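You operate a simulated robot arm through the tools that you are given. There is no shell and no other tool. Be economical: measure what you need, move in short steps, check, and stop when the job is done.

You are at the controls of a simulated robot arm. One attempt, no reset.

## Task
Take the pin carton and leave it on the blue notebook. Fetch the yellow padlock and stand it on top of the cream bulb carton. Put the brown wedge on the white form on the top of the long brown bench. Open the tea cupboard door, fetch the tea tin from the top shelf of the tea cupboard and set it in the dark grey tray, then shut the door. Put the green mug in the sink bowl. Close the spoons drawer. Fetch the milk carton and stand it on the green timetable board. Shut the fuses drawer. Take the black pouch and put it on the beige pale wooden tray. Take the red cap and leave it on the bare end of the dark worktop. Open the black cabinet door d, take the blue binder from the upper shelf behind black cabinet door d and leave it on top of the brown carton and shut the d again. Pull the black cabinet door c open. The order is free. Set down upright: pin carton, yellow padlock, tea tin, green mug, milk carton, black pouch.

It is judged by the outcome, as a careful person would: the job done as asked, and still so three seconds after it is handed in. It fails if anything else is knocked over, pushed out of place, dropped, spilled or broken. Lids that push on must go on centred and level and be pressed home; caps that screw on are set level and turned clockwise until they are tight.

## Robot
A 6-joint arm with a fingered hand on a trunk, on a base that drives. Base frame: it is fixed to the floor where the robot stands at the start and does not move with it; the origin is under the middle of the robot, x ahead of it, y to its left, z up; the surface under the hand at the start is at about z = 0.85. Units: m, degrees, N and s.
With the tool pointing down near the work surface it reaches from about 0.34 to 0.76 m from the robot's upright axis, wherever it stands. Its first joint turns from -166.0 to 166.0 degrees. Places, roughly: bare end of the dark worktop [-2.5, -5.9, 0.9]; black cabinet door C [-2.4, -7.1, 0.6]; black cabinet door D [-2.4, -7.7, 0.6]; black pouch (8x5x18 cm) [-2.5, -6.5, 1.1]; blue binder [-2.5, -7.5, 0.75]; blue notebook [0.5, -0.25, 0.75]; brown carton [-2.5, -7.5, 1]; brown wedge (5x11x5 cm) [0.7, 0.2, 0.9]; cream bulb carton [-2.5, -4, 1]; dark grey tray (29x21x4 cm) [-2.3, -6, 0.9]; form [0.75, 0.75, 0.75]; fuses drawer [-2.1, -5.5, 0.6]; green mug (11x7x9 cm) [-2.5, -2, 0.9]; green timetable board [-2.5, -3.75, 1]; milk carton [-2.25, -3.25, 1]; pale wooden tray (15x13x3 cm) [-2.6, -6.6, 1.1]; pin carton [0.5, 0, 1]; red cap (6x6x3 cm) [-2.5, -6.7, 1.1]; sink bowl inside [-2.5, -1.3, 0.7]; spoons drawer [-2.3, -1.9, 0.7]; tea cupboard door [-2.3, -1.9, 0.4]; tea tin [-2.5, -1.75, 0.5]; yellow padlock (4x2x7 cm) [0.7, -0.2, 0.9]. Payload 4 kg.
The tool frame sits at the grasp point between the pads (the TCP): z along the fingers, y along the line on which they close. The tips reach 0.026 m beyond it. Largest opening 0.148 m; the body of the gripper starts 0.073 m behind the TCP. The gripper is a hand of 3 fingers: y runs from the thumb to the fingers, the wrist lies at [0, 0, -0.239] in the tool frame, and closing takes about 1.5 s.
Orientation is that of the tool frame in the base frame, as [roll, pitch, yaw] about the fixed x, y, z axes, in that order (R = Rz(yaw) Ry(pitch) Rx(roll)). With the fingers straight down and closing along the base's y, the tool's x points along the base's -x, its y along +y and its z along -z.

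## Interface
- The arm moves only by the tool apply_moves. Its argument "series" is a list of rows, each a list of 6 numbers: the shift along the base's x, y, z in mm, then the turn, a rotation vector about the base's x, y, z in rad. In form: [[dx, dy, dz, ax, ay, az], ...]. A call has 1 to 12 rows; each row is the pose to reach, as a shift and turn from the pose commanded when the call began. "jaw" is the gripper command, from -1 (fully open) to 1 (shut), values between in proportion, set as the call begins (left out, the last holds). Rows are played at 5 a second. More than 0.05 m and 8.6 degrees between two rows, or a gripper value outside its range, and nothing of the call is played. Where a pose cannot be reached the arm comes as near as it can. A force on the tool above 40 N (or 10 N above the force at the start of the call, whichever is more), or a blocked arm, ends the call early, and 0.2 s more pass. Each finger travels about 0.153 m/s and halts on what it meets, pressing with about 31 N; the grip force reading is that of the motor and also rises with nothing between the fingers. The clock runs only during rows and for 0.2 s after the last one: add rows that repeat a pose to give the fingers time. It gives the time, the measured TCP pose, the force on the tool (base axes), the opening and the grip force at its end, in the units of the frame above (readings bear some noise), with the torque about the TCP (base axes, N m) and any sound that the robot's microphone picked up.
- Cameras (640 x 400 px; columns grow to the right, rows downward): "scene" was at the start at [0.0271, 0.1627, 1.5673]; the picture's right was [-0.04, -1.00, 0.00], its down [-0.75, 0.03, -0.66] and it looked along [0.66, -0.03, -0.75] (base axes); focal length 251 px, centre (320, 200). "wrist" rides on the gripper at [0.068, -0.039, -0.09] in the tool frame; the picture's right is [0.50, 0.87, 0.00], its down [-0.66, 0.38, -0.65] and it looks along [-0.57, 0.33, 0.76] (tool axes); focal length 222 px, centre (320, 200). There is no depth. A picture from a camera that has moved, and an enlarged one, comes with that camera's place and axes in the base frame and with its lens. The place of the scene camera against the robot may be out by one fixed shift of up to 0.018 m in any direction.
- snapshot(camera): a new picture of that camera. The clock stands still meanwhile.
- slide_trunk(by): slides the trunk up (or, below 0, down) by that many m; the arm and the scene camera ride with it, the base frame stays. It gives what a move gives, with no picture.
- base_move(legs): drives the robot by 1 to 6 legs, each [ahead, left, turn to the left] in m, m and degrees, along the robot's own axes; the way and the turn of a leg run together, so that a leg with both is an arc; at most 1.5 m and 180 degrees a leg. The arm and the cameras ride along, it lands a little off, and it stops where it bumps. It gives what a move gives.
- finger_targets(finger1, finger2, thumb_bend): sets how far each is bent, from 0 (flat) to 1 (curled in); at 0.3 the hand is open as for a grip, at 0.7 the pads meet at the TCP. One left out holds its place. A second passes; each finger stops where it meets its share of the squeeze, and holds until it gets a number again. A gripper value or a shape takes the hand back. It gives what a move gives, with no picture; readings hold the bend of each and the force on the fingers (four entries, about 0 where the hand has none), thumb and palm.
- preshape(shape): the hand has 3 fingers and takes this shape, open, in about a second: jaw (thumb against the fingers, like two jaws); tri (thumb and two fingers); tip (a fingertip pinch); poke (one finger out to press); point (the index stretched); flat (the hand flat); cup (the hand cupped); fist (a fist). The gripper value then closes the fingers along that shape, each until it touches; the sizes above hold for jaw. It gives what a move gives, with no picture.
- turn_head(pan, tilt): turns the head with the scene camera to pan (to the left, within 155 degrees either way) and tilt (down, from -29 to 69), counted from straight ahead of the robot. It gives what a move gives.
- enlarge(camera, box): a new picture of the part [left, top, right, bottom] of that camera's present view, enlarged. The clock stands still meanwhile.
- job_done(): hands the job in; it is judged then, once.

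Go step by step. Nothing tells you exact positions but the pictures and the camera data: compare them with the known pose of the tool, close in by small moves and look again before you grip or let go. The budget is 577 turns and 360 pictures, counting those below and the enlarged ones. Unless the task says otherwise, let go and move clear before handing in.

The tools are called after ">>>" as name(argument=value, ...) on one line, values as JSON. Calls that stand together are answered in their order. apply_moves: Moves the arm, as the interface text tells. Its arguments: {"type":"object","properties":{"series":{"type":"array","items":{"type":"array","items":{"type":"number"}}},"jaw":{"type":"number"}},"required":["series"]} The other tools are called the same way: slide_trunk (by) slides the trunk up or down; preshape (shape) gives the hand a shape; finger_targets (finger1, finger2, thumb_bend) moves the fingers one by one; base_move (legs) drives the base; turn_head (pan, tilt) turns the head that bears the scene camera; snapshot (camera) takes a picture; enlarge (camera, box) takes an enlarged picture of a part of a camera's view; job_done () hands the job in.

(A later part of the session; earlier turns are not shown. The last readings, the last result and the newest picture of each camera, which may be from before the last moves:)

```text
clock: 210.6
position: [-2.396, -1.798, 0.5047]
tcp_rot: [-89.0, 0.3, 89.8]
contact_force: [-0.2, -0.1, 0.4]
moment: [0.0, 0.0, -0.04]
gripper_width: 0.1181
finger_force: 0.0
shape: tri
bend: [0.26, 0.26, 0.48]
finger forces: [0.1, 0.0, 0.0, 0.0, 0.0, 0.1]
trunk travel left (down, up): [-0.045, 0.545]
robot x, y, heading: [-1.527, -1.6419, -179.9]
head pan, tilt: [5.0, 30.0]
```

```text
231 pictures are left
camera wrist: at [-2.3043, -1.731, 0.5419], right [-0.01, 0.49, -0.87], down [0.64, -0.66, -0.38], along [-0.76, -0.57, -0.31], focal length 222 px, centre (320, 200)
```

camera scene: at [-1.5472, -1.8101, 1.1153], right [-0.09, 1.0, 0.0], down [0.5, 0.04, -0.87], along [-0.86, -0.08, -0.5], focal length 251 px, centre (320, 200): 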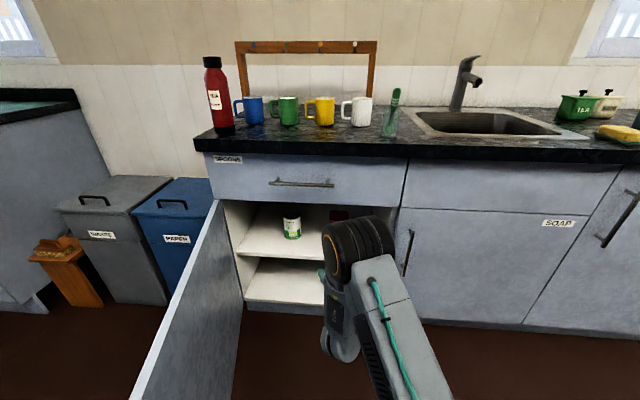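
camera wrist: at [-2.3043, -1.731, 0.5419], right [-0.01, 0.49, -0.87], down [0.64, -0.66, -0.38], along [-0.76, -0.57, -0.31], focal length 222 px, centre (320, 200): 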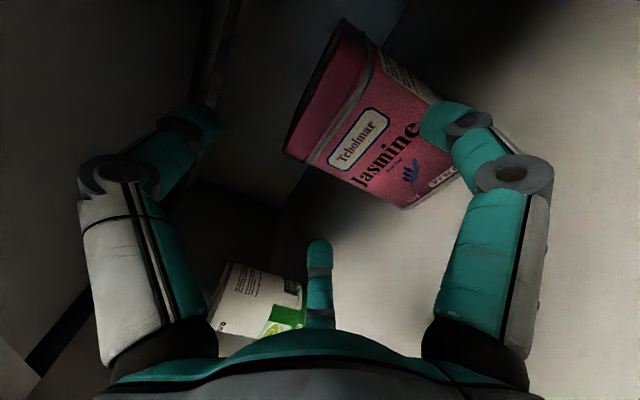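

>>> apply_moves(series=[[25, 0, 4, 0, 0, 0], [50, 10, 8, 0, 0, 0], [50, 34, 8, 0, 0, 0], [50, 34, 8, -0.017, 0, 0], [50, 34, 8, -0.017, 0, 0]], jaw=-0.8)

>>> snapshot(camera="wrist")

```text
clock: 211.8
position: [-2.3461, -1.7648, 0.5138]
tcp_rot: [-88.9, 1.3, 89.7]
contact_force: [-0.6, -0.1, -0.4]
moment: [0.0, 0.0, 0.01]
gripper_width: 0.1331
finger_force: 0.0
shape: tri
bend: [0.25, 0.25, 0.34]
finger forces: [0.0, 0.0, 0.0, 0.1, 0.0, 0.0]
trunk travel left (down, up): [-0.045, 0.545]
robot x, y, heading: [-1.5252, -1.6469, -180.0]
head pan, tilt: [5.0, 30.0]
```

```text
230 pictures are left
camera wrist: at [-2.2543, -1.6965, 0.5492], right [-0.01, 0.48, -0.88], down [0.64, -0.67, -0.37], along [-0.76, -0.57, -0.3], focal length 222 px, centre (320, 200)
```

wrist: 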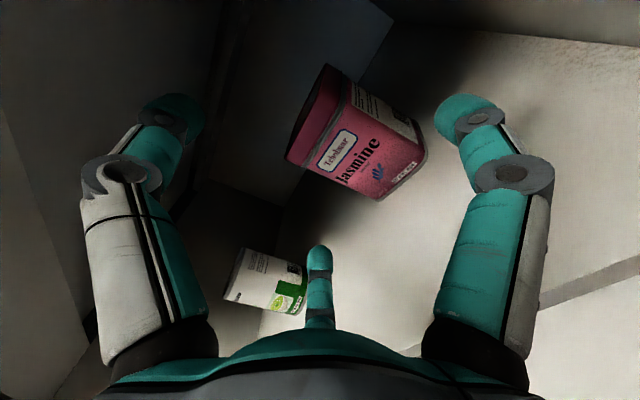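

>>> apply_moves(series=[[-20, 2, 0, 0.012, -0.01, 0], [-45, 2, 0, 0.023, -0.019, 0], [-65, 2, 0, 0.023, -0.019, 0], [-85, 2, -1, 0.023, -0.019, 0], [-104, 2, -2, 0.023, -0.019, 0], [-104, 2, -2, 0.023, -0.019, 0]])

>>> snapshot(camera="wrist")

```text
clock: 213.2
position: [-2.4376, -1.7488, 0.5079]
tcp_rot: [-89.7, 0.5, 90.3]
contact_force: [0.4, -0.9, -0.1]
moment: [-0.04, -0.02, 0.04]
gripper_width: 0.1332
finger_force: 0.0
shape: tri
bend: [0.25, 0.24, 0.34]
finger forces: [0.1, 0.7, 0.1, 0.0, 0.0, 0.0]
out of reach, approached as far as the arm can: row 4, 5, 6
trunk travel left (down, up): [-0.045, 0.545]
robot x, y, heading: [-1.5273, -1.6428, -179.7]
head pan, tilt: [5.0, 30.0]
```

```text
229 pictures are left
camera wrist: at [-2.347, -1.6801, 0.5445], right [-0.01, 0.49, -0.87], down [0.66, -0.65, -0.37], along [-0.75, -0.58, -0.32], focal length 222 px, centre (320, 200)
```

wrist: 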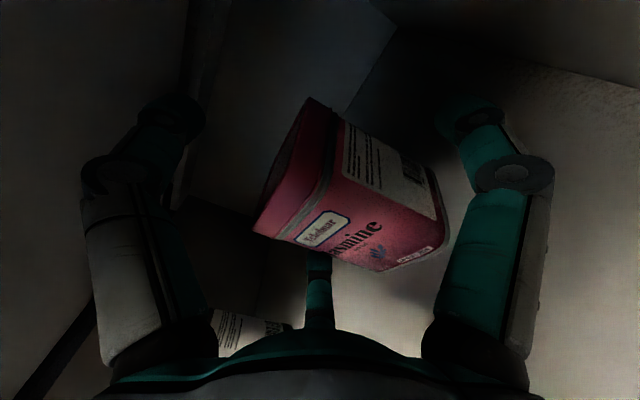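

>>> apply_moves(series=[[20, -7, 3, 0, 0, 0], [40, -14, 4, 0, 0, 0], [40, -14, 4, 0, 0, 0]])

>>> base_move(legs=[[0.06, 0, 0]])

>>> snapshot(camera="wrist")

```text
clock: 213.9
position: [-2.3964, -1.7645, 0.5117]
tcp_rot: [-90.2, 0.1, 89.7]
contact_force: [-0.3, -0.2, 0.0]
moment: [-0.03, 0.01, 0.01]
gripper_width: 0.1331
finger_force: 0.0
shape: tri
bend: [0.25, 0.25, 0.34]
finger forces: [0.1, 0.0, 0.0, 0.0, 0.0, 0.1]
trunk travel left (down, up): [-0.045, 0.545]
robot x, y, heading: [-1.5289, -1.6437, -179.9]
head pan, tilt: [5.0, 30.0]
```

```text
clock: 214.9
position: [-2.4577, -1.7624, 0.5109]
tcp_rot: [-90.1, 0.1, 89.7]
contact_force: [-1.2, 0.2, 0.8]
moment: [-0.01, -0.01, -0.03]
gripper_width: 0.1328
finger_force: 0.1
shape: tri
bend: [0.25, 0.25, 0.34]
finger forces: [0.1, 0.0, 0.0, 0.0, 0.0, 0.1]
trunk travel left (down, up): [-0.045, 0.545]
robot x, y, heading: [-1.5867, -1.6442, -180.3]
head pan, tilt: [5.0, 30.0]
```

```text
228 pictures are left
camera wrist: at [-2.3666, -1.6956, 0.5503], right [0.0, 0.5, -0.87], down [0.65, -0.66, -0.38], along [-0.76, -0.56, -0.33], focal length 222 px, centre (320, 200)
```

wrist: 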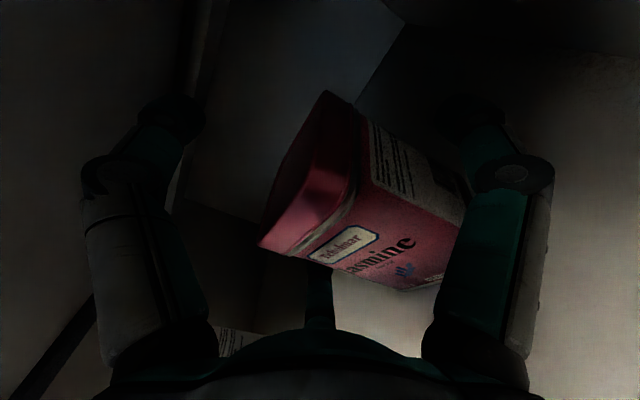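

>>> finger_targets(finger1=0.7, finger2=0.7)

>>> snapshot(camera="wrist")

```text
clock: 215.9
position: [-2.457, -1.763, 0.5112]
tcp_rot: [-90.1, 0.1, 89.6]
contact_force: [0.2, 0.3, -2.7]
moment: [0.01, -0.1, 0.0]
gripper_width: 0.09
finger_force: 11.5
shape: fingers
bend: [0.48, 0.5, 0.34]
finger forces: [11.6, 11.5, 0.0, 0.0, 0.0, 0.1]
trunk travel left (down, up): [-0.045, 0.545]
robot x, y, heading: [-1.5845, -1.6465, -180.2]
head pan, tilt: [5.0, 30.0]
```

```text
227 pictures are left
camera wrist: at [-2.3666, -1.6957, 0.5501], right [0.0, 0.5, -0.87], down [0.65, -0.66, -0.38], along [-0.76, -0.56, -0.33], focal length 222 px, centre (320, 200)
```

wrist: 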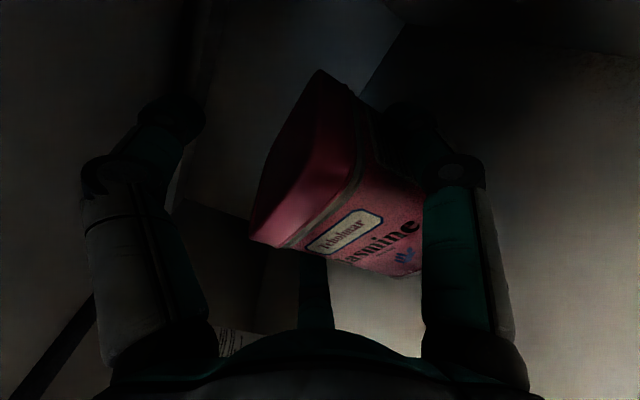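

>>> finger_targets(thumb_bend=0.7)

>>> snapshot(camera="wrist")

```text
clock: 216.9
position: [-2.4569, -1.7626, 0.5135]
tcp_rot: [-90.0, 0.1, 89.7]
contact_force: [-1.6, -1.2, 4.3]
moment: [0.07, 0.06, 0.01]
gripper_width: 0.0544
finger_force: 19.1
shape: fingers
bend: [0.46, 0.49, 0.61]
finger forces: [11.4, 11.6, 0.0, 0.1, 13.9, 0.1]
trunk travel left (down, up): [-0.045, 0.545]
robot x, y, heading: [-1.591, -1.6465, -180.0]
head pan, tilt: [5.0, 30.0]
```

```text
226 pictures are left
camera wrist: at [-2.3666, -1.6958, 0.5513], right [0.0, 0.5, -0.87], down [0.65, -0.66, -0.38], along [-0.76, -0.56, -0.33], focal length 222 px, centre (320, 200)
```

wrist: 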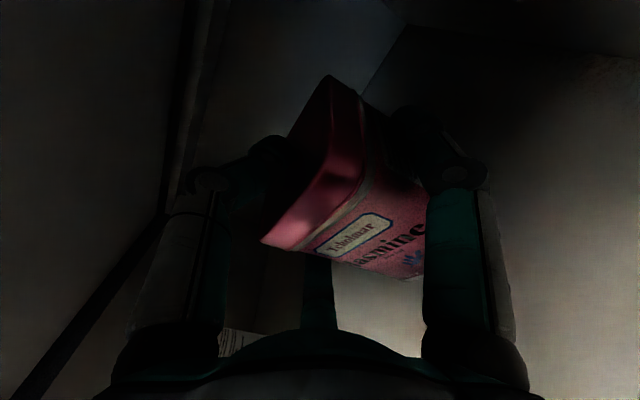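

>>> apply_moves(series=[[0, 0, 5, 0, 0, 0], [0, 0, 12, 0, 0, 0], [0, 0, 20, 0, 0, 0], [0, 0, 20, 0, 0, 0]])

>>> snapshot(camera="wrist")

```text
clock: 217.9
position: [-2.4568, -1.7636, 0.5317]
tcp_rot: [-90.1, 0.1, 89.7]
contact_force: [-0.1, -0.2, -2.7]
moment: [-0.03, -0.02, -0.01]
gripper_width: 0.0541
finger_force: 16.6
shape: fingers
bend: [0.46, 0.48, 0.63]
finger forces: [11.8, 10.8, 0.1, 0.1, 10.6, 0.0]
trunk travel left (down, up): [-0.045, 0.545]
robot x, y, heading: [-1.588, -1.6476, -180.2]
head pan, tilt: [5.0, 30.0]
```

```text
225 pictures are left
camera wrist: at [-2.3663, -1.6961, 0.5703], right [0.0, 0.5, -0.87], down [0.65, -0.66, -0.38], along [-0.76, -0.56, -0.33], focal length 222 px, centre (320, 200)
```

wrist: 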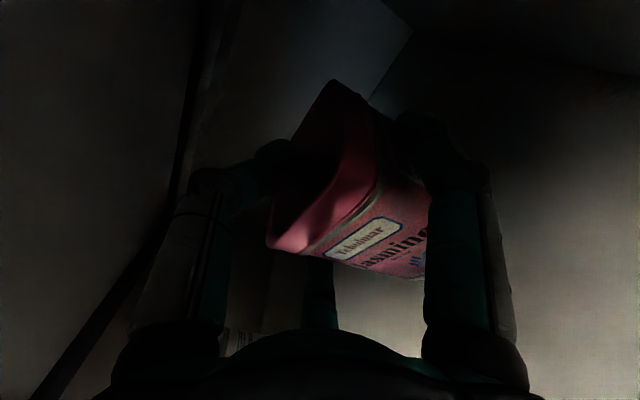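

>>> apply_moves(series=[[15, 0, 3, 0, 0, 0], [30, 0, 3, 0, 0, 0], [45, 0, 3, 0, 0, 0], [60, 0, 3, 0, 0, 0], [80, 0, 3, 0, 0, 0], [100, 0, 3, 0, 0, 0], [120, 0, 3, 0, 0, 0], [140, 0, 3, 0, 0, 0], [160, 0, 3, 0, 0, 0], [180, 0, 3, 0, 0, 0], [200, 0, 3, 0, 0, 0], [200, 0, 3, 0, 0, 0]])

>>> snapshot(camera="wrist")

```text
clock: 220.5
position: [-2.2594, -1.7629, 0.5343]
tcp_rot: [-90.1, 0.0, 89.6]
contact_force: [0.5, 0.1, -2.4]
moment: [0.03, -0.07, -0.01]
gripper_width: 0.0541
finger_force: 16.6
shape: fingers
bend: [0.46, 0.48, 0.63]
finger forces: [11.7, 10.8, 0.0, 0.0, 10.5, 0.0]
trunk travel left (down, up): [-0.045, 0.545]
robot x, y, heading: [-1.586, -1.6468, -180.0]
head pan, tilt: [5.0, 30.0]
```

```text
224 pictures are left
camera wrist: at [-2.1677, -1.6959, 0.5729], right [0.0, 0.5, -0.87], down [0.65, -0.66, -0.38], along [-0.76, -0.56, -0.33], focal length 222 px, centre (320, 200)
```

wrist: 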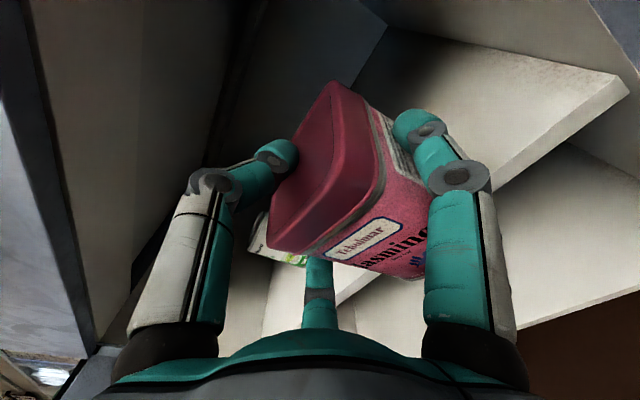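

>>> base_move(legs=[[-0.3, 0, 0]])

>>> slide_trunk(by=0.47)

>>> snapshot(camera="wrist")

>>> snapshot(camera="scene")

```text
clock: 222.6
position: [-1.9627, -1.7644, 0.534]
tcp_rot: [-90.1, 0.1, 89.7]
contact_force: [0.5, 0.9, -2.5]
moment: [0.01, -0.05, 0.01]
gripper_width: 0.0542
finger_force: 16.6
shape: fingers
bend: [0.46, 0.48, 0.63]
finger forces: [11.7, 10.7, 0.0, 0.0, 10.5, 0.0]
trunk travel left (down, up): [-0.045, 0.545]
robot x, y, heading: [-1.2943, -1.6474, -179.7]
head pan, tilt: [5.0, 30.0]
```

```text
refused: 0.47 is not a number from -0.4 to 0.4
```

```text
223 pictures are left
camera wrist: at [-1.8715, -1.6968, 0.5728], right [0.0, 0.5, -0.87], down [0.65, -0.66, -0.38], along [-0.76, -0.56, -0.33], focal length 222 px, centre (320, 200)
```

wrist: 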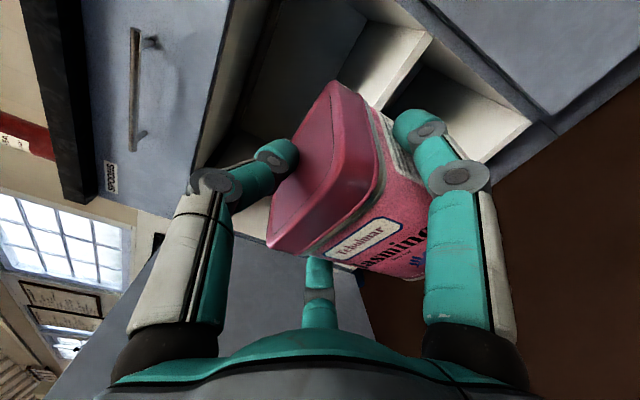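

```text
222 pictures are left
camera scene: at [-1.3119, -1.8097, 1.1152], right [-0.09, 1.0, 0.0], down [0.5, 0.05, -0.87], along [-0.86, -0.08, -0.5], focal length 251 px, centre (320, 200)
```

scene: 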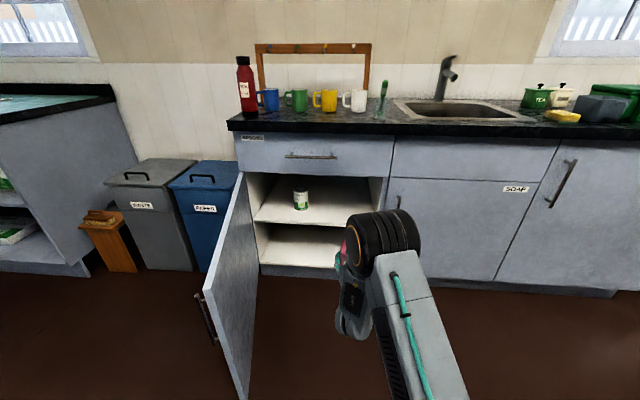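

>>> slide_trunk(by=0.4)

>>> slide_trunk(by=0.09)

>>> base_move(legs=[[0.22, 0.04, 0]])

>>> snapshot(camera="scene")

>>> snapshot(camera="wrist")

```text
clock: 226.4
position: [-1.9615, -1.7648, 0.9346]
tcp_rot: [-90.1, 0.1, 89.8]
contact_force: [0.1, -0.3, -2.3]
moment: [-0.02, -0.06, -0.01]
gripper_width: 0.054
finger_force: 16.5
shape: fingers
bend: [0.46, 0.48, 0.63]
finger forces: [11.7, 10.9, 0.1, 0.0, 10.5, 0.1]
trunk travel left (down, up): [-0.445, 0.145]
robot x, y, heading: [-1.292, -1.6464, -179.6]
head pan, tilt: [5.0, 30.0]
```

```text
clock: 227.6
position: [-1.9632, -1.7639, 1.0238]
tcp_rot: [-90.1, 0.1, 89.7]
contact_force: [-0.7, 0.3, -2.8]
moment: [-0.01, -0.06, 0.03]
gripper_width: 0.0539
finger_force: 16.8
shape: fingers
bend: [0.46, 0.48, 0.63]
finger forces: [11.7, 10.9, 0.0, 0.1, 10.5, 0.1]
trunk travel left (down, up): [-0.535, 0.055]
robot x, y, heading: [-1.2929, -1.6445, -179.8]
head pan, tilt: [5.0, 30.0]
```

```text
clock: 229.3
position: [-2.1853, -1.808, 1.0228]
tcp_rot: [-90.1, 0.1, 90.0]
contact_force: [-0.5, 0.1, -2.7]
moment: [0.01, -0.02, -0.02]
gripper_width: 0.0542
finger_force: 16.7
shape: fingers
bend: [0.46, 0.48, 0.63]
finger forces: [11.6, 11.0, 0.0, 0.1, 10.6, 0.0]
trunk travel left (down, up): [-0.535, 0.055]
robot x, y, heading: [-1.5127, -1.6843, -179.5]
head pan, tilt: [5.0, 30.0]
```

```text
221 pictures are left
camera scene: at [-1.5353, -1.8512, 1.6052], right [-0.09, 1.0, 0.0], down [0.5, 0.05, -0.87], along [-0.86, -0.08, -0.5], focal length 251 px, centre (320, 200)
```

scene: 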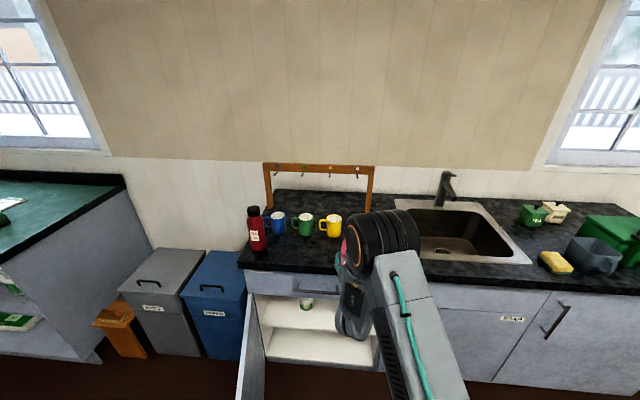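

```text
220 pictures are left
camera wrist: at [-2.0951, -1.7397, 1.0627], right [0.0, 0.5, -0.87], down [0.65, -0.66, -0.38], along [-0.76, -0.57, -0.33], focal length 222 px, centre (320, 200)
```

wrist: 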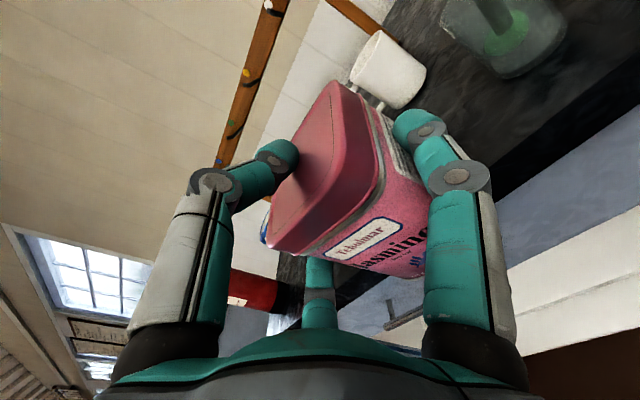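

>>> apply_moves(series=[[0, -30, 0, 0, 0, 0], [-30, -62, 0, 0, 0, 0], [-60, -62, 0, 0, 0, 0], [-100, -62, 0, 0, 0, 0], [-145, -62, 0, 0, 0, 0], [-145, -62, -20, 0, 0, 0], [-145, -62, -35, 0, 0, 0], [-145, -62, -35, 0, 0, 0]])

>>> snapshot(camera="wrist")

>>> enlarge(camera="scene", box=[230, 160, 430, 310])

```text
clock: 231.2
position: [-2.3309, -1.8694, 0.9918]
tcp_rot: [-89.9, 0.1, 89.9]
contact_force: [-2.5, -1.4, 12.5]
moment: [0.09, 0.01, 0.05]
gripper_width: 0.0541
finger_force: 18.7
shape: fingers
bend: [0.47, 0.5, 0.6]
finger forces: [11.1, 9.8, 0.0, 0.1, 15.9, 0.1]
trunk travel left (down, up): [-0.535, 0.055]
robot x, y, heading: [-1.5172, -1.6835, -179.6]
head pan, tilt: [5.0, 30.0]
```

```text
219 pictures are left
camera wrist: at [-2.2399, -1.8018, 1.0305], right [0.0, 0.5, -0.87], down [0.65, -0.66, -0.38], along [-0.76, -0.57, -0.32], focal length 222 px, centre (320, 200)
```

wrist: 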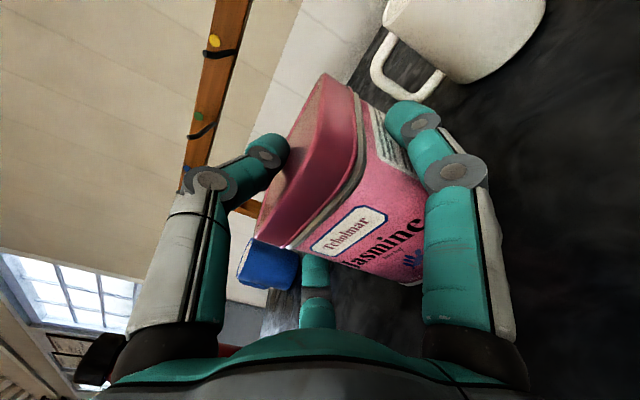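

```text
2.67 times, centred on (330, 235) of scene
camera zoom: at [-1.5339, -1.8509, 1.6055], right [-0.09, 1.0, 0.0], down [0.5, 0.05, -0.87], along [-0.86, -0.08, -0.5], focal length 670 px, centre (293, 107)
```

zoom: 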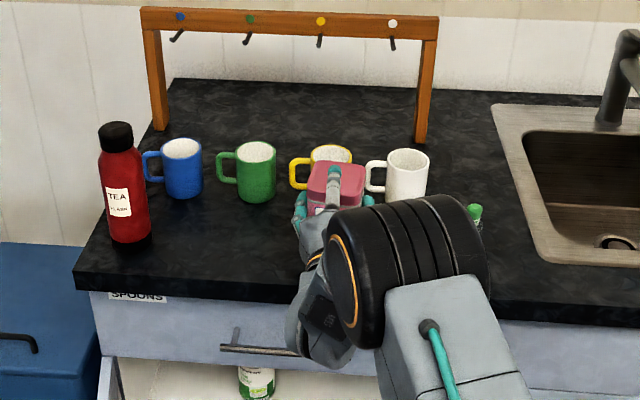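

>>> apply_moves(series=[[0, 0, -2, 0, 0, 0], [0, 0, -4, 0, 0, 0], [0, 0, -4, 0, 0, 0]])

>>> snapshot(camera="wrist")

```text
clock: 231.9
position: [-2.3296, -1.8697, 0.9878]
tcp_rot: [-89.9, 0.2, 90.0]
contact_force: [-5.7, -0.1, 20.3]
moment: [0.11, 0.2, 0.06]
gripper_width: 0.0543
finger_force: 20.7
shape: fingers
bend: [0.48, 0.51, 0.58]
finger forces: [11.3, 10.4, 0.0, 0.1, 19.2, 0.1]
trunk travel left (down, up): [-0.535, 0.055]
robot x, y, heading: [-1.515, -1.6875, -179.5]
head pan, tilt: [5.0, 30.0]
```

```text
217 pictures are left
camera wrist: at [-2.2391, -1.8016, 1.0259], right [0.0, 0.5, -0.87], down [0.65, -0.66, -0.38], along [-0.76, -0.57, -0.32], focal length 222 px, centre (320, 200)
```

wrist: 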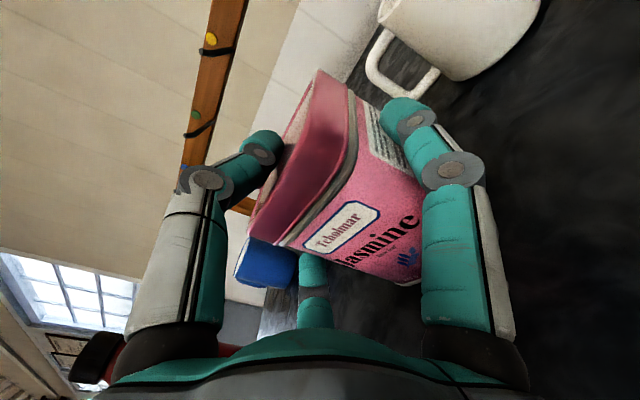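

>>> finger_targets(thumb_bend=0.35)

>>> finger_targets(finger1=0.3, finger2=0.3)

>>> snapshot(camera="wrist")

```text
clock: 232.9
position: [-2.3306, -1.8693, 0.9856]
tcp_rot: [-90.1, 0.1, 90.0]
contact_force: [1.6, 0.7, 1.6]
moment: [0.05, -0.02, -0.01]
gripper_width: 0.0846
finger_force: 11.9
shape: fingers
bend: [0.49, 0.52, 0.35]
finger forces: [12.4, 11.9, 0.0, 0.0, 0.0, 0.1]
trunk travel left (down, up): [-0.535, 0.055]
robot x, y, heading: [-1.5165, -1.684, -179.8]
head pan, tilt: [5.0, 30.0]
```

```text
clock: 233.9
position: [-2.33, -1.8691, 0.9855]
tcp_rot: [-90.1, 0.1, 90.1]
contact_force: [0.1, 0.0, -1.2]
moment: [0.0, 0.0, 0.01]
gripper_width: 0.1188
finger_force: 0.0
shape: fingers
bend: [0.3, 0.3, 0.35]
finger forces: [0.0, 0.1, 0.0, 0.1, 0.0, 0.0]
trunk travel left (down, up): [-0.535, 0.055]
robot x, y, heading: [-1.5095, -1.6872, -179.8]
head pan, tilt: [5.0, 30.0]
```

```text
216 pictures are left
camera wrist: at [-2.2398, -1.8019, 1.0241], right [0.0, 0.5, -0.87], down [0.65, -0.66, -0.38], along [-0.76, -0.57, -0.33], focal length 222 px, centre (320, 200)
```

wrist: 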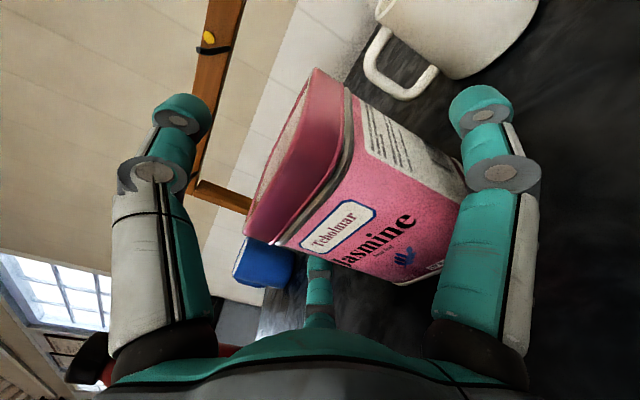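

>>> apply_moves(series=[[20, 0, 0, 0, 0, 0], [45, 0, 0, 0, 0, 0], [75, 0, 0, 0, 0, 0], [110, 0, 0, 0, 0, 0], [145, 0, 0, 0, 0, 0], [180, 0, 0, 0, 0, 0], [210, 0, 0, 0, 0, 0]])

>>> snapshot(camera="wrist")

>>> base_move(legs=[[-0.3, 0, 0]])

>>> snapshot(camera="scene")

```text
clock: 235.6
position: [-2.1173, -1.8689, 0.9848]
tcp_rot: [-90.0, 0.1, 90.0]
contact_force: [0.4, -0.5, 0.6]
moment: [0.02, -0.03, 0.04]
gripper_width: 0.1188
finger_force: 0.1
shape: fingers
bend: [0.3, 0.3, 0.35]
finger forces: [0.1, 0.0, 0.1, 0.0, 0.0, 0.0]
trunk travel left (down, up): [-0.535, 0.055]
robot x, y, heading: [-1.5152, -1.6884, -179.6]
head pan, tilt: [5.0, 30.0]
```

```text
215 pictures are left
camera wrist: at [-2.0283, -1.8002, 1.0244], right [0.0, 0.5, -0.87], down [0.65, -0.66, -0.38], along [-0.76, -0.57, -0.33], focal length 222 px, centre (320, 200)
```

wrist: 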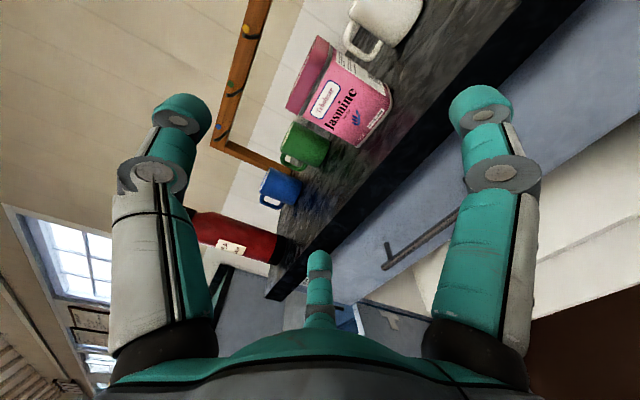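

```text
clock: 237.6
position: [-1.8128, -1.8656, 0.9853]
tcp_rot: [-90.1, 0.1, 89.9]
contact_force: [0.3, -0.7, -0.1]
moment: [0.0, -0.03, 0.02]
gripper_width: 0.119
finger_force: 0.1
shape: fingers
bend: [0.3, 0.3, 0.35]
finger forces: [0.0, 0.0, 0.1, 0.1, 0.1, 0.0]
trunk travel left (down, up): [-0.535, 0.055]
robot x, y, heading: [-1.2051, -1.6879, -179.8]
head pan, tilt: [5.0, 30.0]
```

```text
214 pictures are left
camera scene: at [-1.2276, -1.8497, 1.6053], right [-0.09, 1.0, 0.0], down [0.5, 0.05, -0.87], along [-0.86, -0.08, -0.5], focal length 251 px, centre (320, 200)
```

scene: 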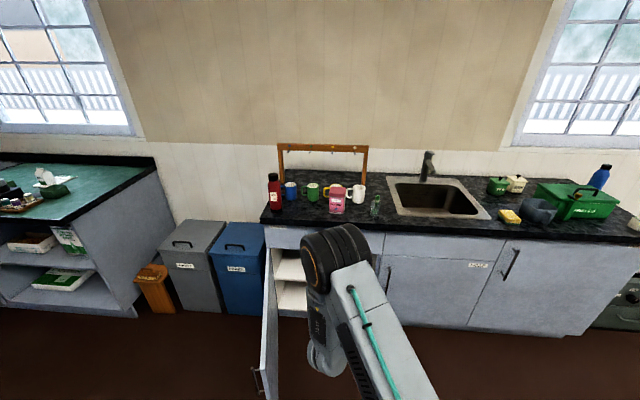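

Tin stands on the counter for now. Next I shut the cupboard door: go left of it with the fist, thumb-down so the camera is on the far side.

>>> base_move(legs=[[0, 0.31, 0]])

>>> apply_moves(series=[[5, -15, 0, -0.143, 0, 0], [10, -30, 0, -0.286, 0, 0], [15, -45, 0, -0.429, 0, 0], [20, -60, 0, -0.571, 0, 0], [25, -75, 0, -0.714, 0, 0], [30, -90, 0, -0.857, 0, 0], [35, -105, 0, -1.0, 0, 0], [40, -120, 0, -1.143, 0, 0], [45, -135, 0, -1.286, 0, 0], [50, -150, 0, -1.43, 0, 0], [60, -165, 0, -1.571, 0, 0], [60, -165, 0, -1.571, 0, 0]], jaw=1)

>>> apply_moves(series=[[0, 0, 0, -0.143, 0, 0], [0, 0, 0, -0.286, 0, 0], [0, 0, 0, -0.429, 0, 0], [0, 0, 0, -0.571, 0, 0], [0, 0, 0, -0.714, 0, 0], [0, 0, 0, -0.857, 0, 0], [0, 0, 0, -1.0, 0, 0], [0, 0, 0, -1.143, 0, 0], [0, 0, 0, -1.286, 0, 0], [0, 0, 0, -1.43, 0, 0], [0, 0, 0, -1.571, 0, 0], [0, 0, 0, -1.571, 0, 0]])

>>> turn_head(pan=5, tilt=45)

>>> snapshot(camera="scene")

```text
clock: 239.7
position: [-1.8082, -2.1845, 0.985]
tcp_rot: [-90.1, 0.1, 90.3]
contact_force: [-0.3, -0.6, -0.3]
moment: [-0.03, 0.01, -0.04]
gripper_width: 0.1189
finger_force: 0.1
shape: fingers
bend: [0.3, 0.3, 0.35]
finger forces: [0.0, 0.0, 0.0, 0.0, 0.0, 0.0]
trunk travel left (down, up): [-0.535, 0.055]
robot x, y, heading: [-1.2032, -1.9953, -179.6]
head pan, tilt: [5.0, 30.0]
```

```text
clock: 242.3
position: [-1.748, -2.3511, 0.9849]
tcp_rot: [35.3, 89.7, -144.5]
contact_force: [-0.6, 0.6, 0.1]
moment: [0.01, -0.03, 0.01]
gripper_width: 0.0002
finger_force: 30.1
shape: tri
bend: [0.7, 0.7, 0.7]
finger forces: [0.0, 0.0, 0.0, 0.1, 0.1, 0.0]
trunk travel left (down, up): [-0.535, 0.055]
robot x, y, heading: [-1.206, -1.9999, -179.3]
head pan, tilt: [5.0, 30.0]
```

```text
clock: 244.9
position: [-1.7486, -2.3507, 0.9844]
tcp_rot: [89.9, -0.2, -90.4]
contact_force: [1.1, -0.4, 0.1]
moment: [-0.05, 0.0, -0.03]
gripper_width: 0.0
finger_force: 30.7
shape: tri
bend: [0.7, 0.7, 0.7]
finger forces: [0.1, 0.1, 0.0, 0.0, 0.0, 0.1]
trunk travel left (down, up): [-0.535, 0.055]
robot x, y, heading: [-1.2033, -2.0041, -179.3]
head pan, tilt: [5.0, 30.0]
```

```text
clock: 245.7
position: [-1.7485, -2.349, 0.9863]
tcp_rot: [89.9, -0.1, -90.2]
contact_force: [-0.6, -0.1, 0.3]
moment: [-0.02, 0.03, -0.02]
gripper_width: 0.0
finger_force: 31.1
shape: tri
bend: [0.7, 0.7, 0.7]
finger forces: [0.0, 0.0, 0.1, 0.0, 0.1, 0.0]
trunk travel left (down, up): [-0.535, 0.055]
robot x, y, heading: [-1.2061, -1.9992, -179.4]
head pan, tilt: [5.0, 45.0]
```

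```text
213 pictures are left
camera scene: at [-1.2152, -2.1643, 1.5827], right [-0.1, 1.0, 0.0], down [0.7, 0.07, -0.71], along [-0.7, -0.07, -0.71], focal length 251 px, centre (320, 200)
```

scene: 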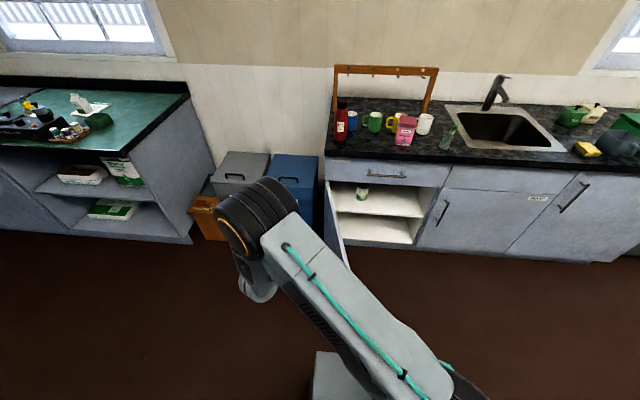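

>>> base_move(legs=[[0, 0.38, -0.6]])

>>> apply_moves(series=[[0, 45, 0, 0, 0, 0], [0, 90, 0, 0, 0, 0], [0, 135, 0, 0, 0, 0], [0, 180, 0, 0, 0, 0], [0, 225, 0, 0, 0, 0], [0, 270, 0, 0, 0, 0], [0, 315, 0, 0, 0, 0], [0, 330, 0, 0, 0, 0]])

>>> snapshot(camera="scene")

```text
clock: 248.1
position: [-1.7501, -2.7247, 0.9856]
tcp_rot: [89.8, -0.2, -90.9]
contact_force: [0.8, 0.2, 0.1]
moment: [0.04, 0.0, -0.02]
gripper_width: 0.0
finger_force: 31.1
shape: tri
bend: [0.7, 0.7, 0.7]
finger forces: [0.1, 0.0, 0.1, 0.0, 0.0, 0.0]
trunk travel left (down, up): [-0.535, 0.055]
robot x, y, heading: [-1.2046, -2.3759, 179.8]
head pan, tilt: [5.0, 45.0]
```

```text
clock: 249.9
position: [-1.7576, -2.3944, 0.9839]
tcp_rot: [89.8, -0.1, -90.9]
contact_force: [-0.4, 0.1, 0.0]
moment: [0.0, -0.02, 0.03]
gripper_width: 0.0
finger_force: 30.6
shape: tri
bend: [0.7, 0.7, 0.7]
finger forces: [0.1, 0.1, 0.0, 0.0, 0.0, 0.0]
out of reach, approached as far as the arm can: row 7, 8
trunk travel left (down, up): [-0.535, 0.055]
robot x, y, heading: [-1.2007, -2.3796, 180.0]
head pan, tilt: [5.0, 45.0]
```

```text
212 pictures are left
camera scene: at [-1.2155, -2.544, 1.5827], right [-0.09, 1.0, 0.0], down [0.7, 0.06, -0.71], along [-0.7, -0.06, -0.71], focal length 251 px, centre (320, 200)
```

scene: 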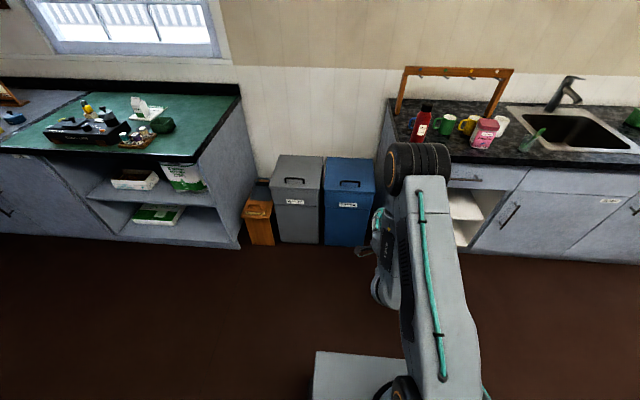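

>>> slide_trunk(by=-0.4)

>>> base_move(legs=[[0, -0.2, 0]])

>>> snapshot(camera="scene")

>>> snapshot(camera="wrist")

```text
clock: 253.8
position: [-1.7597, -2.3934, 0.5835]
tcp_rot: [89.9, -0.1, -91.0]
contact_force: [0.2, -0.8, 0.2]
moment: [-0.01, -0.02, 0.03]
gripper_width: 0.0001
finger_force: 31.0
shape: tri
bend: [0.7, 0.7, 0.7]
finger forces: [0.0, 0.0, 0.0, 0.1, 0.1, 0.1]
trunk travel left (down, up): [-0.135, 0.455]
robot x, y, heading: [-1.2035, -2.3802, 180.0]
head pan, tilt: [5.0, 45.0]
```

```text
clock: 255.4
position: [-1.7582, -2.1902, 0.5841]
tcp_rot: [89.9, -0.2, -91.4]
contact_force: [0.2, 0.2, -0.8]
moment: [0.02, 0.01, -0.04]
gripper_width: 0.0002
finger_force: 31.3
shape: tri
bend: [0.7, 0.7, 0.7]
finger forces: [0.0, 0.1, 0.0, 0.1, 0.1, 0.1]
trunk travel left (down, up): [-0.135, 0.455]
robot x, y, heading: [-1.1999, -2.1797, 179.8]
head pan, tilt: [5.0, 45.0]
```

```text
211 pictures are left
camera scene: at [-1.2155, -2.3421, 1.1827], right [-0.08, 1.0, 0.0], down [0.7, 0.06, -0.71], along [-0.7, -0.06, -0.71], focal length 251 px, centre (320, 200)
```

scene: 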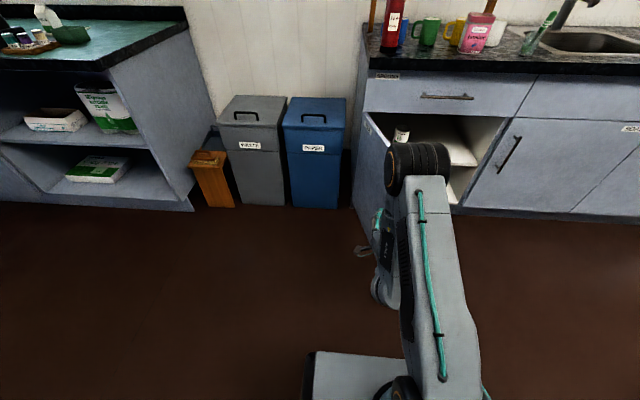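

```text
210 pictures are left
camera wrist: at [-1.6693, -2.2585, 0.5447], right [-0.01, -0.5, 0.87], down [0.67, 0.64, 0.38], along [-0.74, 0.58, 0.33], focal length 222 px, centre (320, 200)
```

wrist: 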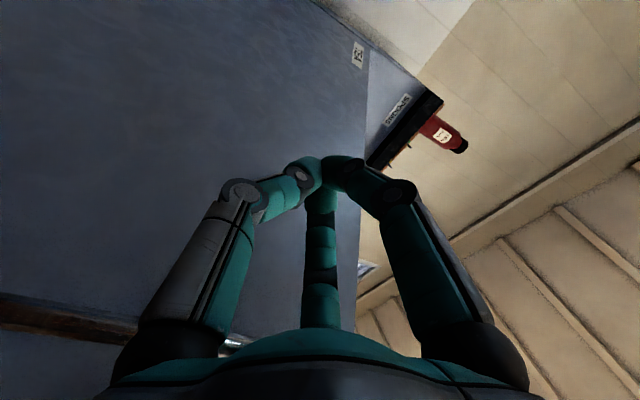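

>>> base_move(legs=[[0, -0.15, 0]])

>>> snapshot(camera="scene")

>>> snapshot(camera="wrist")

```text
clock: 256.7
position: [-1.7584, -2.0378, 0.5841]
tcp_rot: [89.9, 0.0, -91.4]
contact_force: [-0.2, -0.8, -0.4]
moment: [0.01, -0.01, 0.02]
gripper_width: 0.0
finger_force: 31.2
shape: tri
bend: [0.7, 0.7, 0.7]
finger forces: [0.1, 0.1, 0.0, 0.0, 0.0, 0.1]
trunk travel left (down, up): [-0.135, 0.455]
robot x, y, heading: [-1.2013, -2.0282, 179.6]
head pan, tilt: [5.0, 45.0]
```

```text
209 pictures are left
camera scene: at [-1.2148, -2.193, 1.1827], right [-0.08, 1.0, 0.0], down [0.7, 0.06, -0.71], along [-0.7, -0.06, -0.71], focal length 251 px, centre (320, 200)
```

scene: 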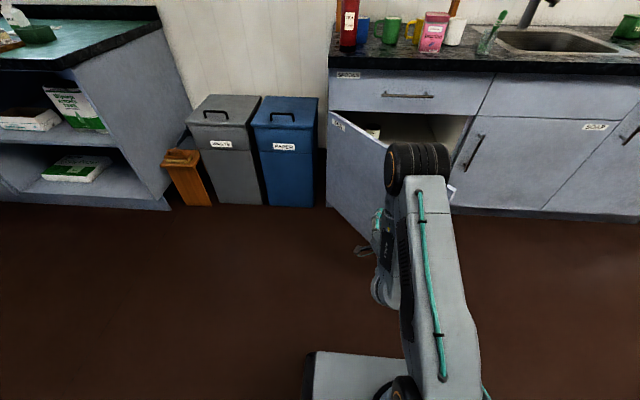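

```text
208 pictures are left
camera wrist: at [-1.6683, -2.1083, 0.5447], right [-0.01, -0.5, 0.87], down [0.67, 0.64, 0.38], along [-0.74, 0.59, 0.33], focal length 222 px, centre (320, 200)
```

wrist: 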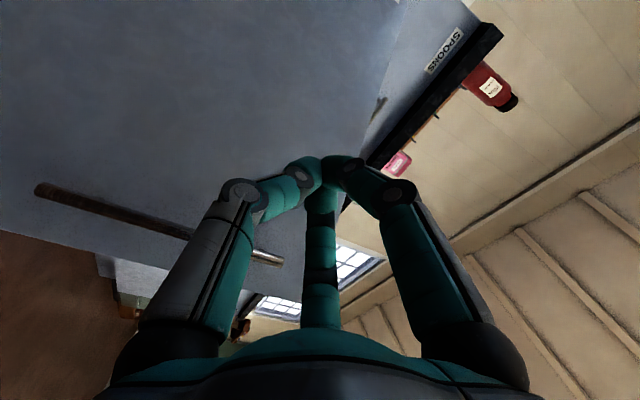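

>>> base_move(legs=[[0.25, -0.15, 0]])

>>> snapshot(camera="scene")

```text
clock: 258.7
position: [-2.0037, -1.8876, 0.5848]
tcp_rot: [89.9, -0.1, -91.5]
contact_force: [0.0, 0.7, -0.2]
moment: [-0.01, -0.04, -0.03]
gripper_width: 0.0001
finger_force: 31.0
shape: tri
bend: [0.7, 0.7, 0.7]
finger forces: [0.0, 0.1, 0.0, 0.0, 0.1, 0.0]
trunk travel left (down, up): [-0.135, 0.455]
robot x, y, heading: [-1.4475, -1.8808, 179.6]
head pan, tilt: [5.0, 45.0]
```

```text
207 pictures are left
camera scene: at [-1.4621, -2.0423, 1.1827], right [-0.08, 1.0, 0.0], down [0.71, 0.05, -0.71], along [-0.7, -0.05, -0.71], focal length 251 px, centre (320, 200)
```

scene: 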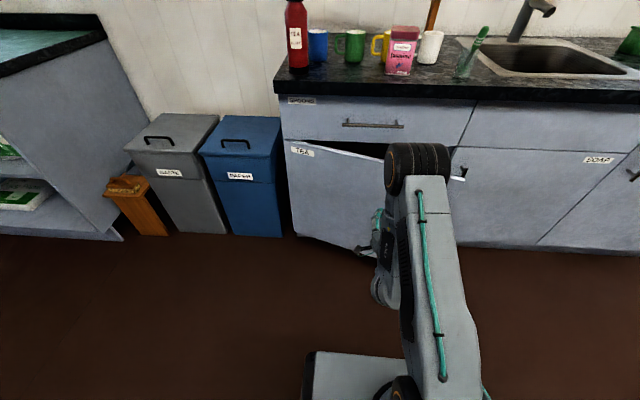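

Door is mostly closed. Finish with a fingertip push of the arm.

>>> apply_moves(series=[[-25, 5, 0, 0, 0, 0], [-50, 10, 0, 0, 0, 0], [-75, 15, 0, 0, 0, 0], [-100, 20, 0, 0, 0, 0], [-125, 25, 0, 0, 0, 0], [-150, 30, 0, 0, 0, 0], [-175, 35, 0, 0, 0, 0], [-195, 40, 0, 0, 0, 0], [-215, 45, 0, 0, 0, 0], [-230, 50, 0, 0, 0, 0], [-245, 50, 0, 0, 0, 0], [-260, 50, 0, 0, 0, 0]])

>>> snapshot(camera="scene")

```text
clock: 261.2
position: [-2.2442, -1.8363, 0.5815]
tcp_rot: [90.1, 0.0, -91.5]
contact_force: [19.1, -0.8, 5.8]
moment: [-0.03, 0.16, 0.07]
gripper_width: 0.0
finger_force: 30.9
shape: tri
bend: [0.7, 0.7, 0.7]
finger forces: [0.0, 0.0, 0.0, 0.1, 0.0, 0.0]
trunk travel left (down, up): [-0.135, 0.455]
robot x, y, heading: [-1.4474, -1.8764, 179.4]
head pan, tilt: [5.0, 45.0]
stopped in row 12: the force on the tool passed its limit at 59 N (the readings are from after the stop); the commanded pose is now the measured one
```

```text
206 pictures are left
camera scene: at [-1.4603, -2.0424, 1.1828], right [-0.08, 1.0, 0.0], down [0.7, 0.05, -0.71], along [-0.71, -0.05, -0.71], focal length 251 px, centre (320, 200)
```

scene: 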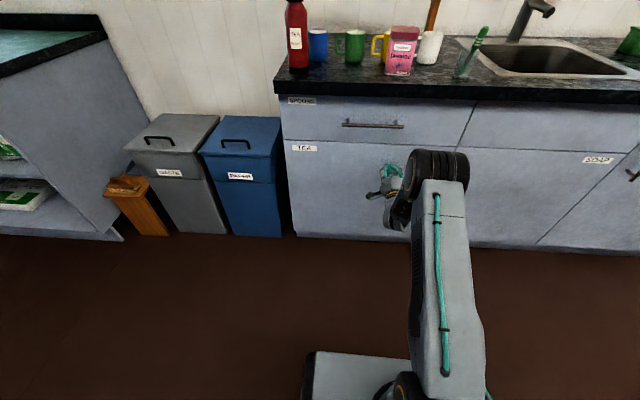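

>>> apply_moves(series=[[40, 0, 0, 0, 0, 0], [80, 0, 0, 0, 0, 0], [120, 0, 0, 0, 0, 0], [160, 0, 0, 0, 0, 0], [200, 0, 0, 0, 0, 0], [240, 0, 0, 0, 0, 0]])

>>> slide_trunk(by=0.4)

>>> apply_moves(series=[[5, 0, 15, 0, -0.143, 0], [10, 0, 30, 0, -0.286, 0], [15, 0, 45, 0, -0.429, 0], [20, 0, 60, 0, -0.571, 0], [25, 0, 75, 0, -0.714, 0], [30, 0, 90, 0, -0.857, 0], [30, 0, 105, 0, -1.0, 0], [30, 0, 120, 0, -1.143, 0], [30, 0, 135, 0, -1.286, 0], [30, 0, 150, 0, -1.43, 0], [30, 0, 160, 0, -1.571, 0], [30, 0, 160, 0, -1.571, 0]], jaw=-0.6)

>>> snapshot(camera="scene")

```text
clock: 262.6
position: [-2.0064, -1.837, 0.5786]
tcp_rot: [90.1, 0.0, -91.5]
contact_force: [-0.2, -0.3, 0.0]
moment: [0.03, -0.02, -0.01]
gripper_width: 0.0
finger_force: 31.5
shape: tri
bend: [0.7, 0.7, 0.7]
finger forces: [0.1, 0.1, 0.1, 0.0, 0.1, 0.0]
trunk travel left (down, up): [-0.135, 0.455]
robot x, y, heading: [-1.4472, -1.8802, 179.7]
head pan, tilt: [5.0, 45.0]
```

```text
clock: 266.4
position: [-2.0074, -1.8358, 0.9781]
tcp_rot: [90.3, 0.1, -91.5]
contact_force: [0.2, -0.2, -0.4]
moment: [-0.01, 0.0, 0.02]
gripper_width: 0.0
finger_force: 30.7
shape: tri
bend: [0.7, 0.7, 0.7]
finger forces: [0.1, 0.0, 0.0, 0.0, 0.0, 0.1]
trunk travel left (down, up): [-0.535, 0.055]
robot x, y, heading: [-1.4474, -1.8808, 179.3]
head pan, tilt: [5.0, 45.0]
```

```text
clock: 269.0
position: [-1.9759, -1.8357, 1.1397]
tcp_rot: [-179.8, 1.6, -90.0]
contact_force: [0.2, -0.1, -0.4]
moment: [0.03, -0.03, -0.01]
gripper_width: 0.1184
finger_force: 0.0
shape: tri
bend: [0.25, 0.25, 0.48]
finger forces: [0.0, 0.0, 0.0, 0.0, 0.0, 0.0]
out of reach, approached as far as the arm can: row 1, 2, 3, 7
trunk travel left (down, up): [-0.535, 0.055]
robot x, y, heading: [-1.4483, -1.8768, 179.3]
head pan, tilt: [5.0, 45.0]
```

```text
205 pictures are left
camera scene: at [-1.4621, -2.0424, 1.5827], right [-0.08, 1.0, 0.0], down [0.71, 0.05, -0.71], along [-0.7, -0.05, -0.71], focal length 251 px, centre (320, 200)
```

scene: 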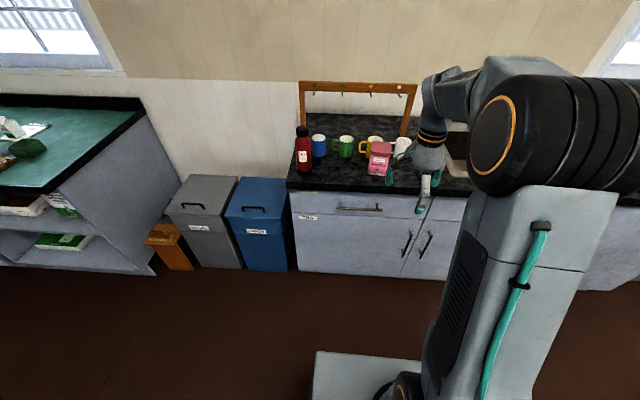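

>>> base_move(legs=[[0.4, 0.02, 0.5]])

>>> apply_moves(series=[[-10, -40, 15, -0.014, 0, 0], [-20, -80, 15, -0.028, 0, 0], [-30, -115, 15, -0.028, 0, 0], [-30, -115, 15, -0.028, 0, 0]])

>>> snapshot(camera="wrist")

>>> snapshot(camera="scene")

```text
clock: 271.5
position: [-2.3812, -1.8606, 1.1406]
tcp_rot: [-179.8, 1.5, -89.4]
contact_force: [-0.4, 0.3, -0.2]
moment: [0.01, 0.01, 0.01]
gripper_width: 0.1182
finger_force: 0.1
shape: tri
bend: [0.25, 0.25, 0.48]
finger forces: [0.0, 0.1, 0.1, 0.1, 0.1, 0.0]
trunk travel left (down, up): [-0.535, 0.055]
robot x, y, heading: [-1.8566, -1.8969, -179.8]
head pan, tilt: [5.0, 45.0]
```

```text
clock: 272.5
position: [-2.4118, -1.9772, 1.1542]
tcp_rot: [-179.8, -0.1, -89.3]
contact_force: [-0.4, 0.0, -0.4]
moment: [0.01, 0.0, 0.01]
gripper_width: 0.1184
finger_force: 0.1
shape: tri
bend: [0.25, 0.25, 0.48]
finger forces: [0.0, 0.1, 0.1, 0.0, 0.0, 0.0]
trunk travel left (down, up): [-0.535, 0.055]
robot x, y, heading: [-1.8525, -1.9005, -179.9]
head pan, tilt: [5.0, 45.0]
```

```text
204 pictures are left
camera wrist: at [-2.3712, -2.0438, 1.2455], right [-0.86, -0.51, 0.0], down [-0.39, 0.65, 0.65], along [-0.33, 0.56, -0.76], focal length 222 px, centre (320, 200)
```

wrist: 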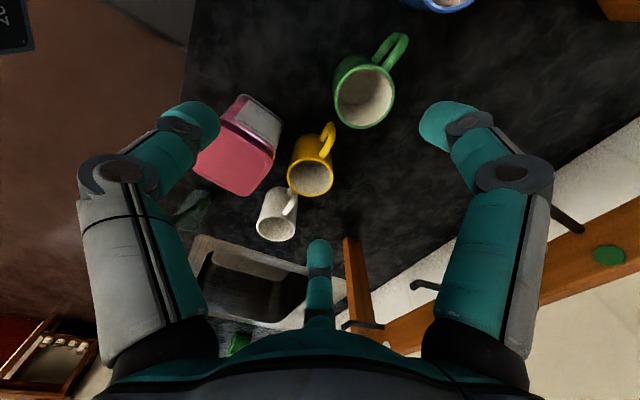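

```text
203 pictures are left
camera scene: at [-1.865, -2.0608, 1.5826], right [-0.09, 1.0, 0.0], down [0.7, 0.06, -0.71], along [-0.7, -0.06, -0.71], focal length 251 px, centre (320, 200)
```

scene: 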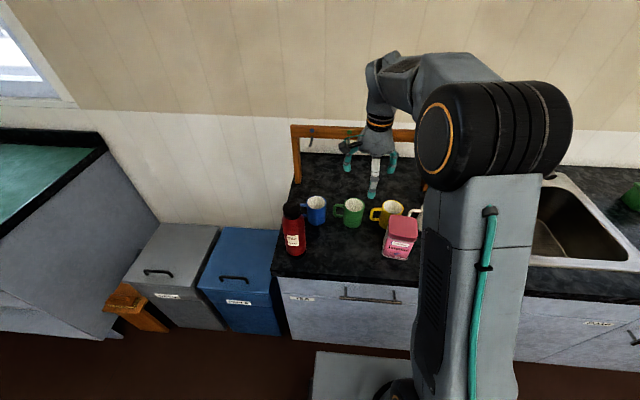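

>>> apply_moves(series=[[-18, -15, -20, 0, 0, 0], [-35, -30, -50, 0, 0, 0], [-35, -30, -85, 0, 0, 0], [-35, -30, -85, 0, 0, 0]])

>>> snapshot(camera="wrist")

```text
clock: 273.5
position: [-2.4464, -2.0064, 1.0707]
tcp_rot: [-179.7, -0.1, -89.4]
contact_force: [0.7, -0.7, -0.1]
moment: [0.03, 0.02, 0.02]
gripper_width: 0.1182
finger_force: 0.1
shape: tri
bend: [0.25, 0.25, 0.48]
finger forces: [0.0, 0.1, 0.0, 0.0, 0.0, 0.0]
trunk travel left (down, up): [-0.535, 0.055]
robot x, y, heading: [-1.8536, -1.8958, -179.9]
head pan, tilt: [5.0, 45.0]
```

```text
202 pictures are left
camera wrist: at [-2.4068, -2.0737, 1.1603], right [-0.86, -0.51, 0.0], down [-0.39, 0.65, 0.65], along [-0.33, 0.56, -0.76], focal length 222 px, centre (320, 200)
```

wrist: 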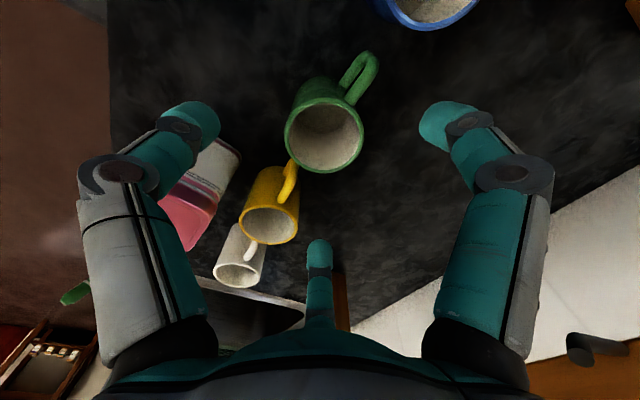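

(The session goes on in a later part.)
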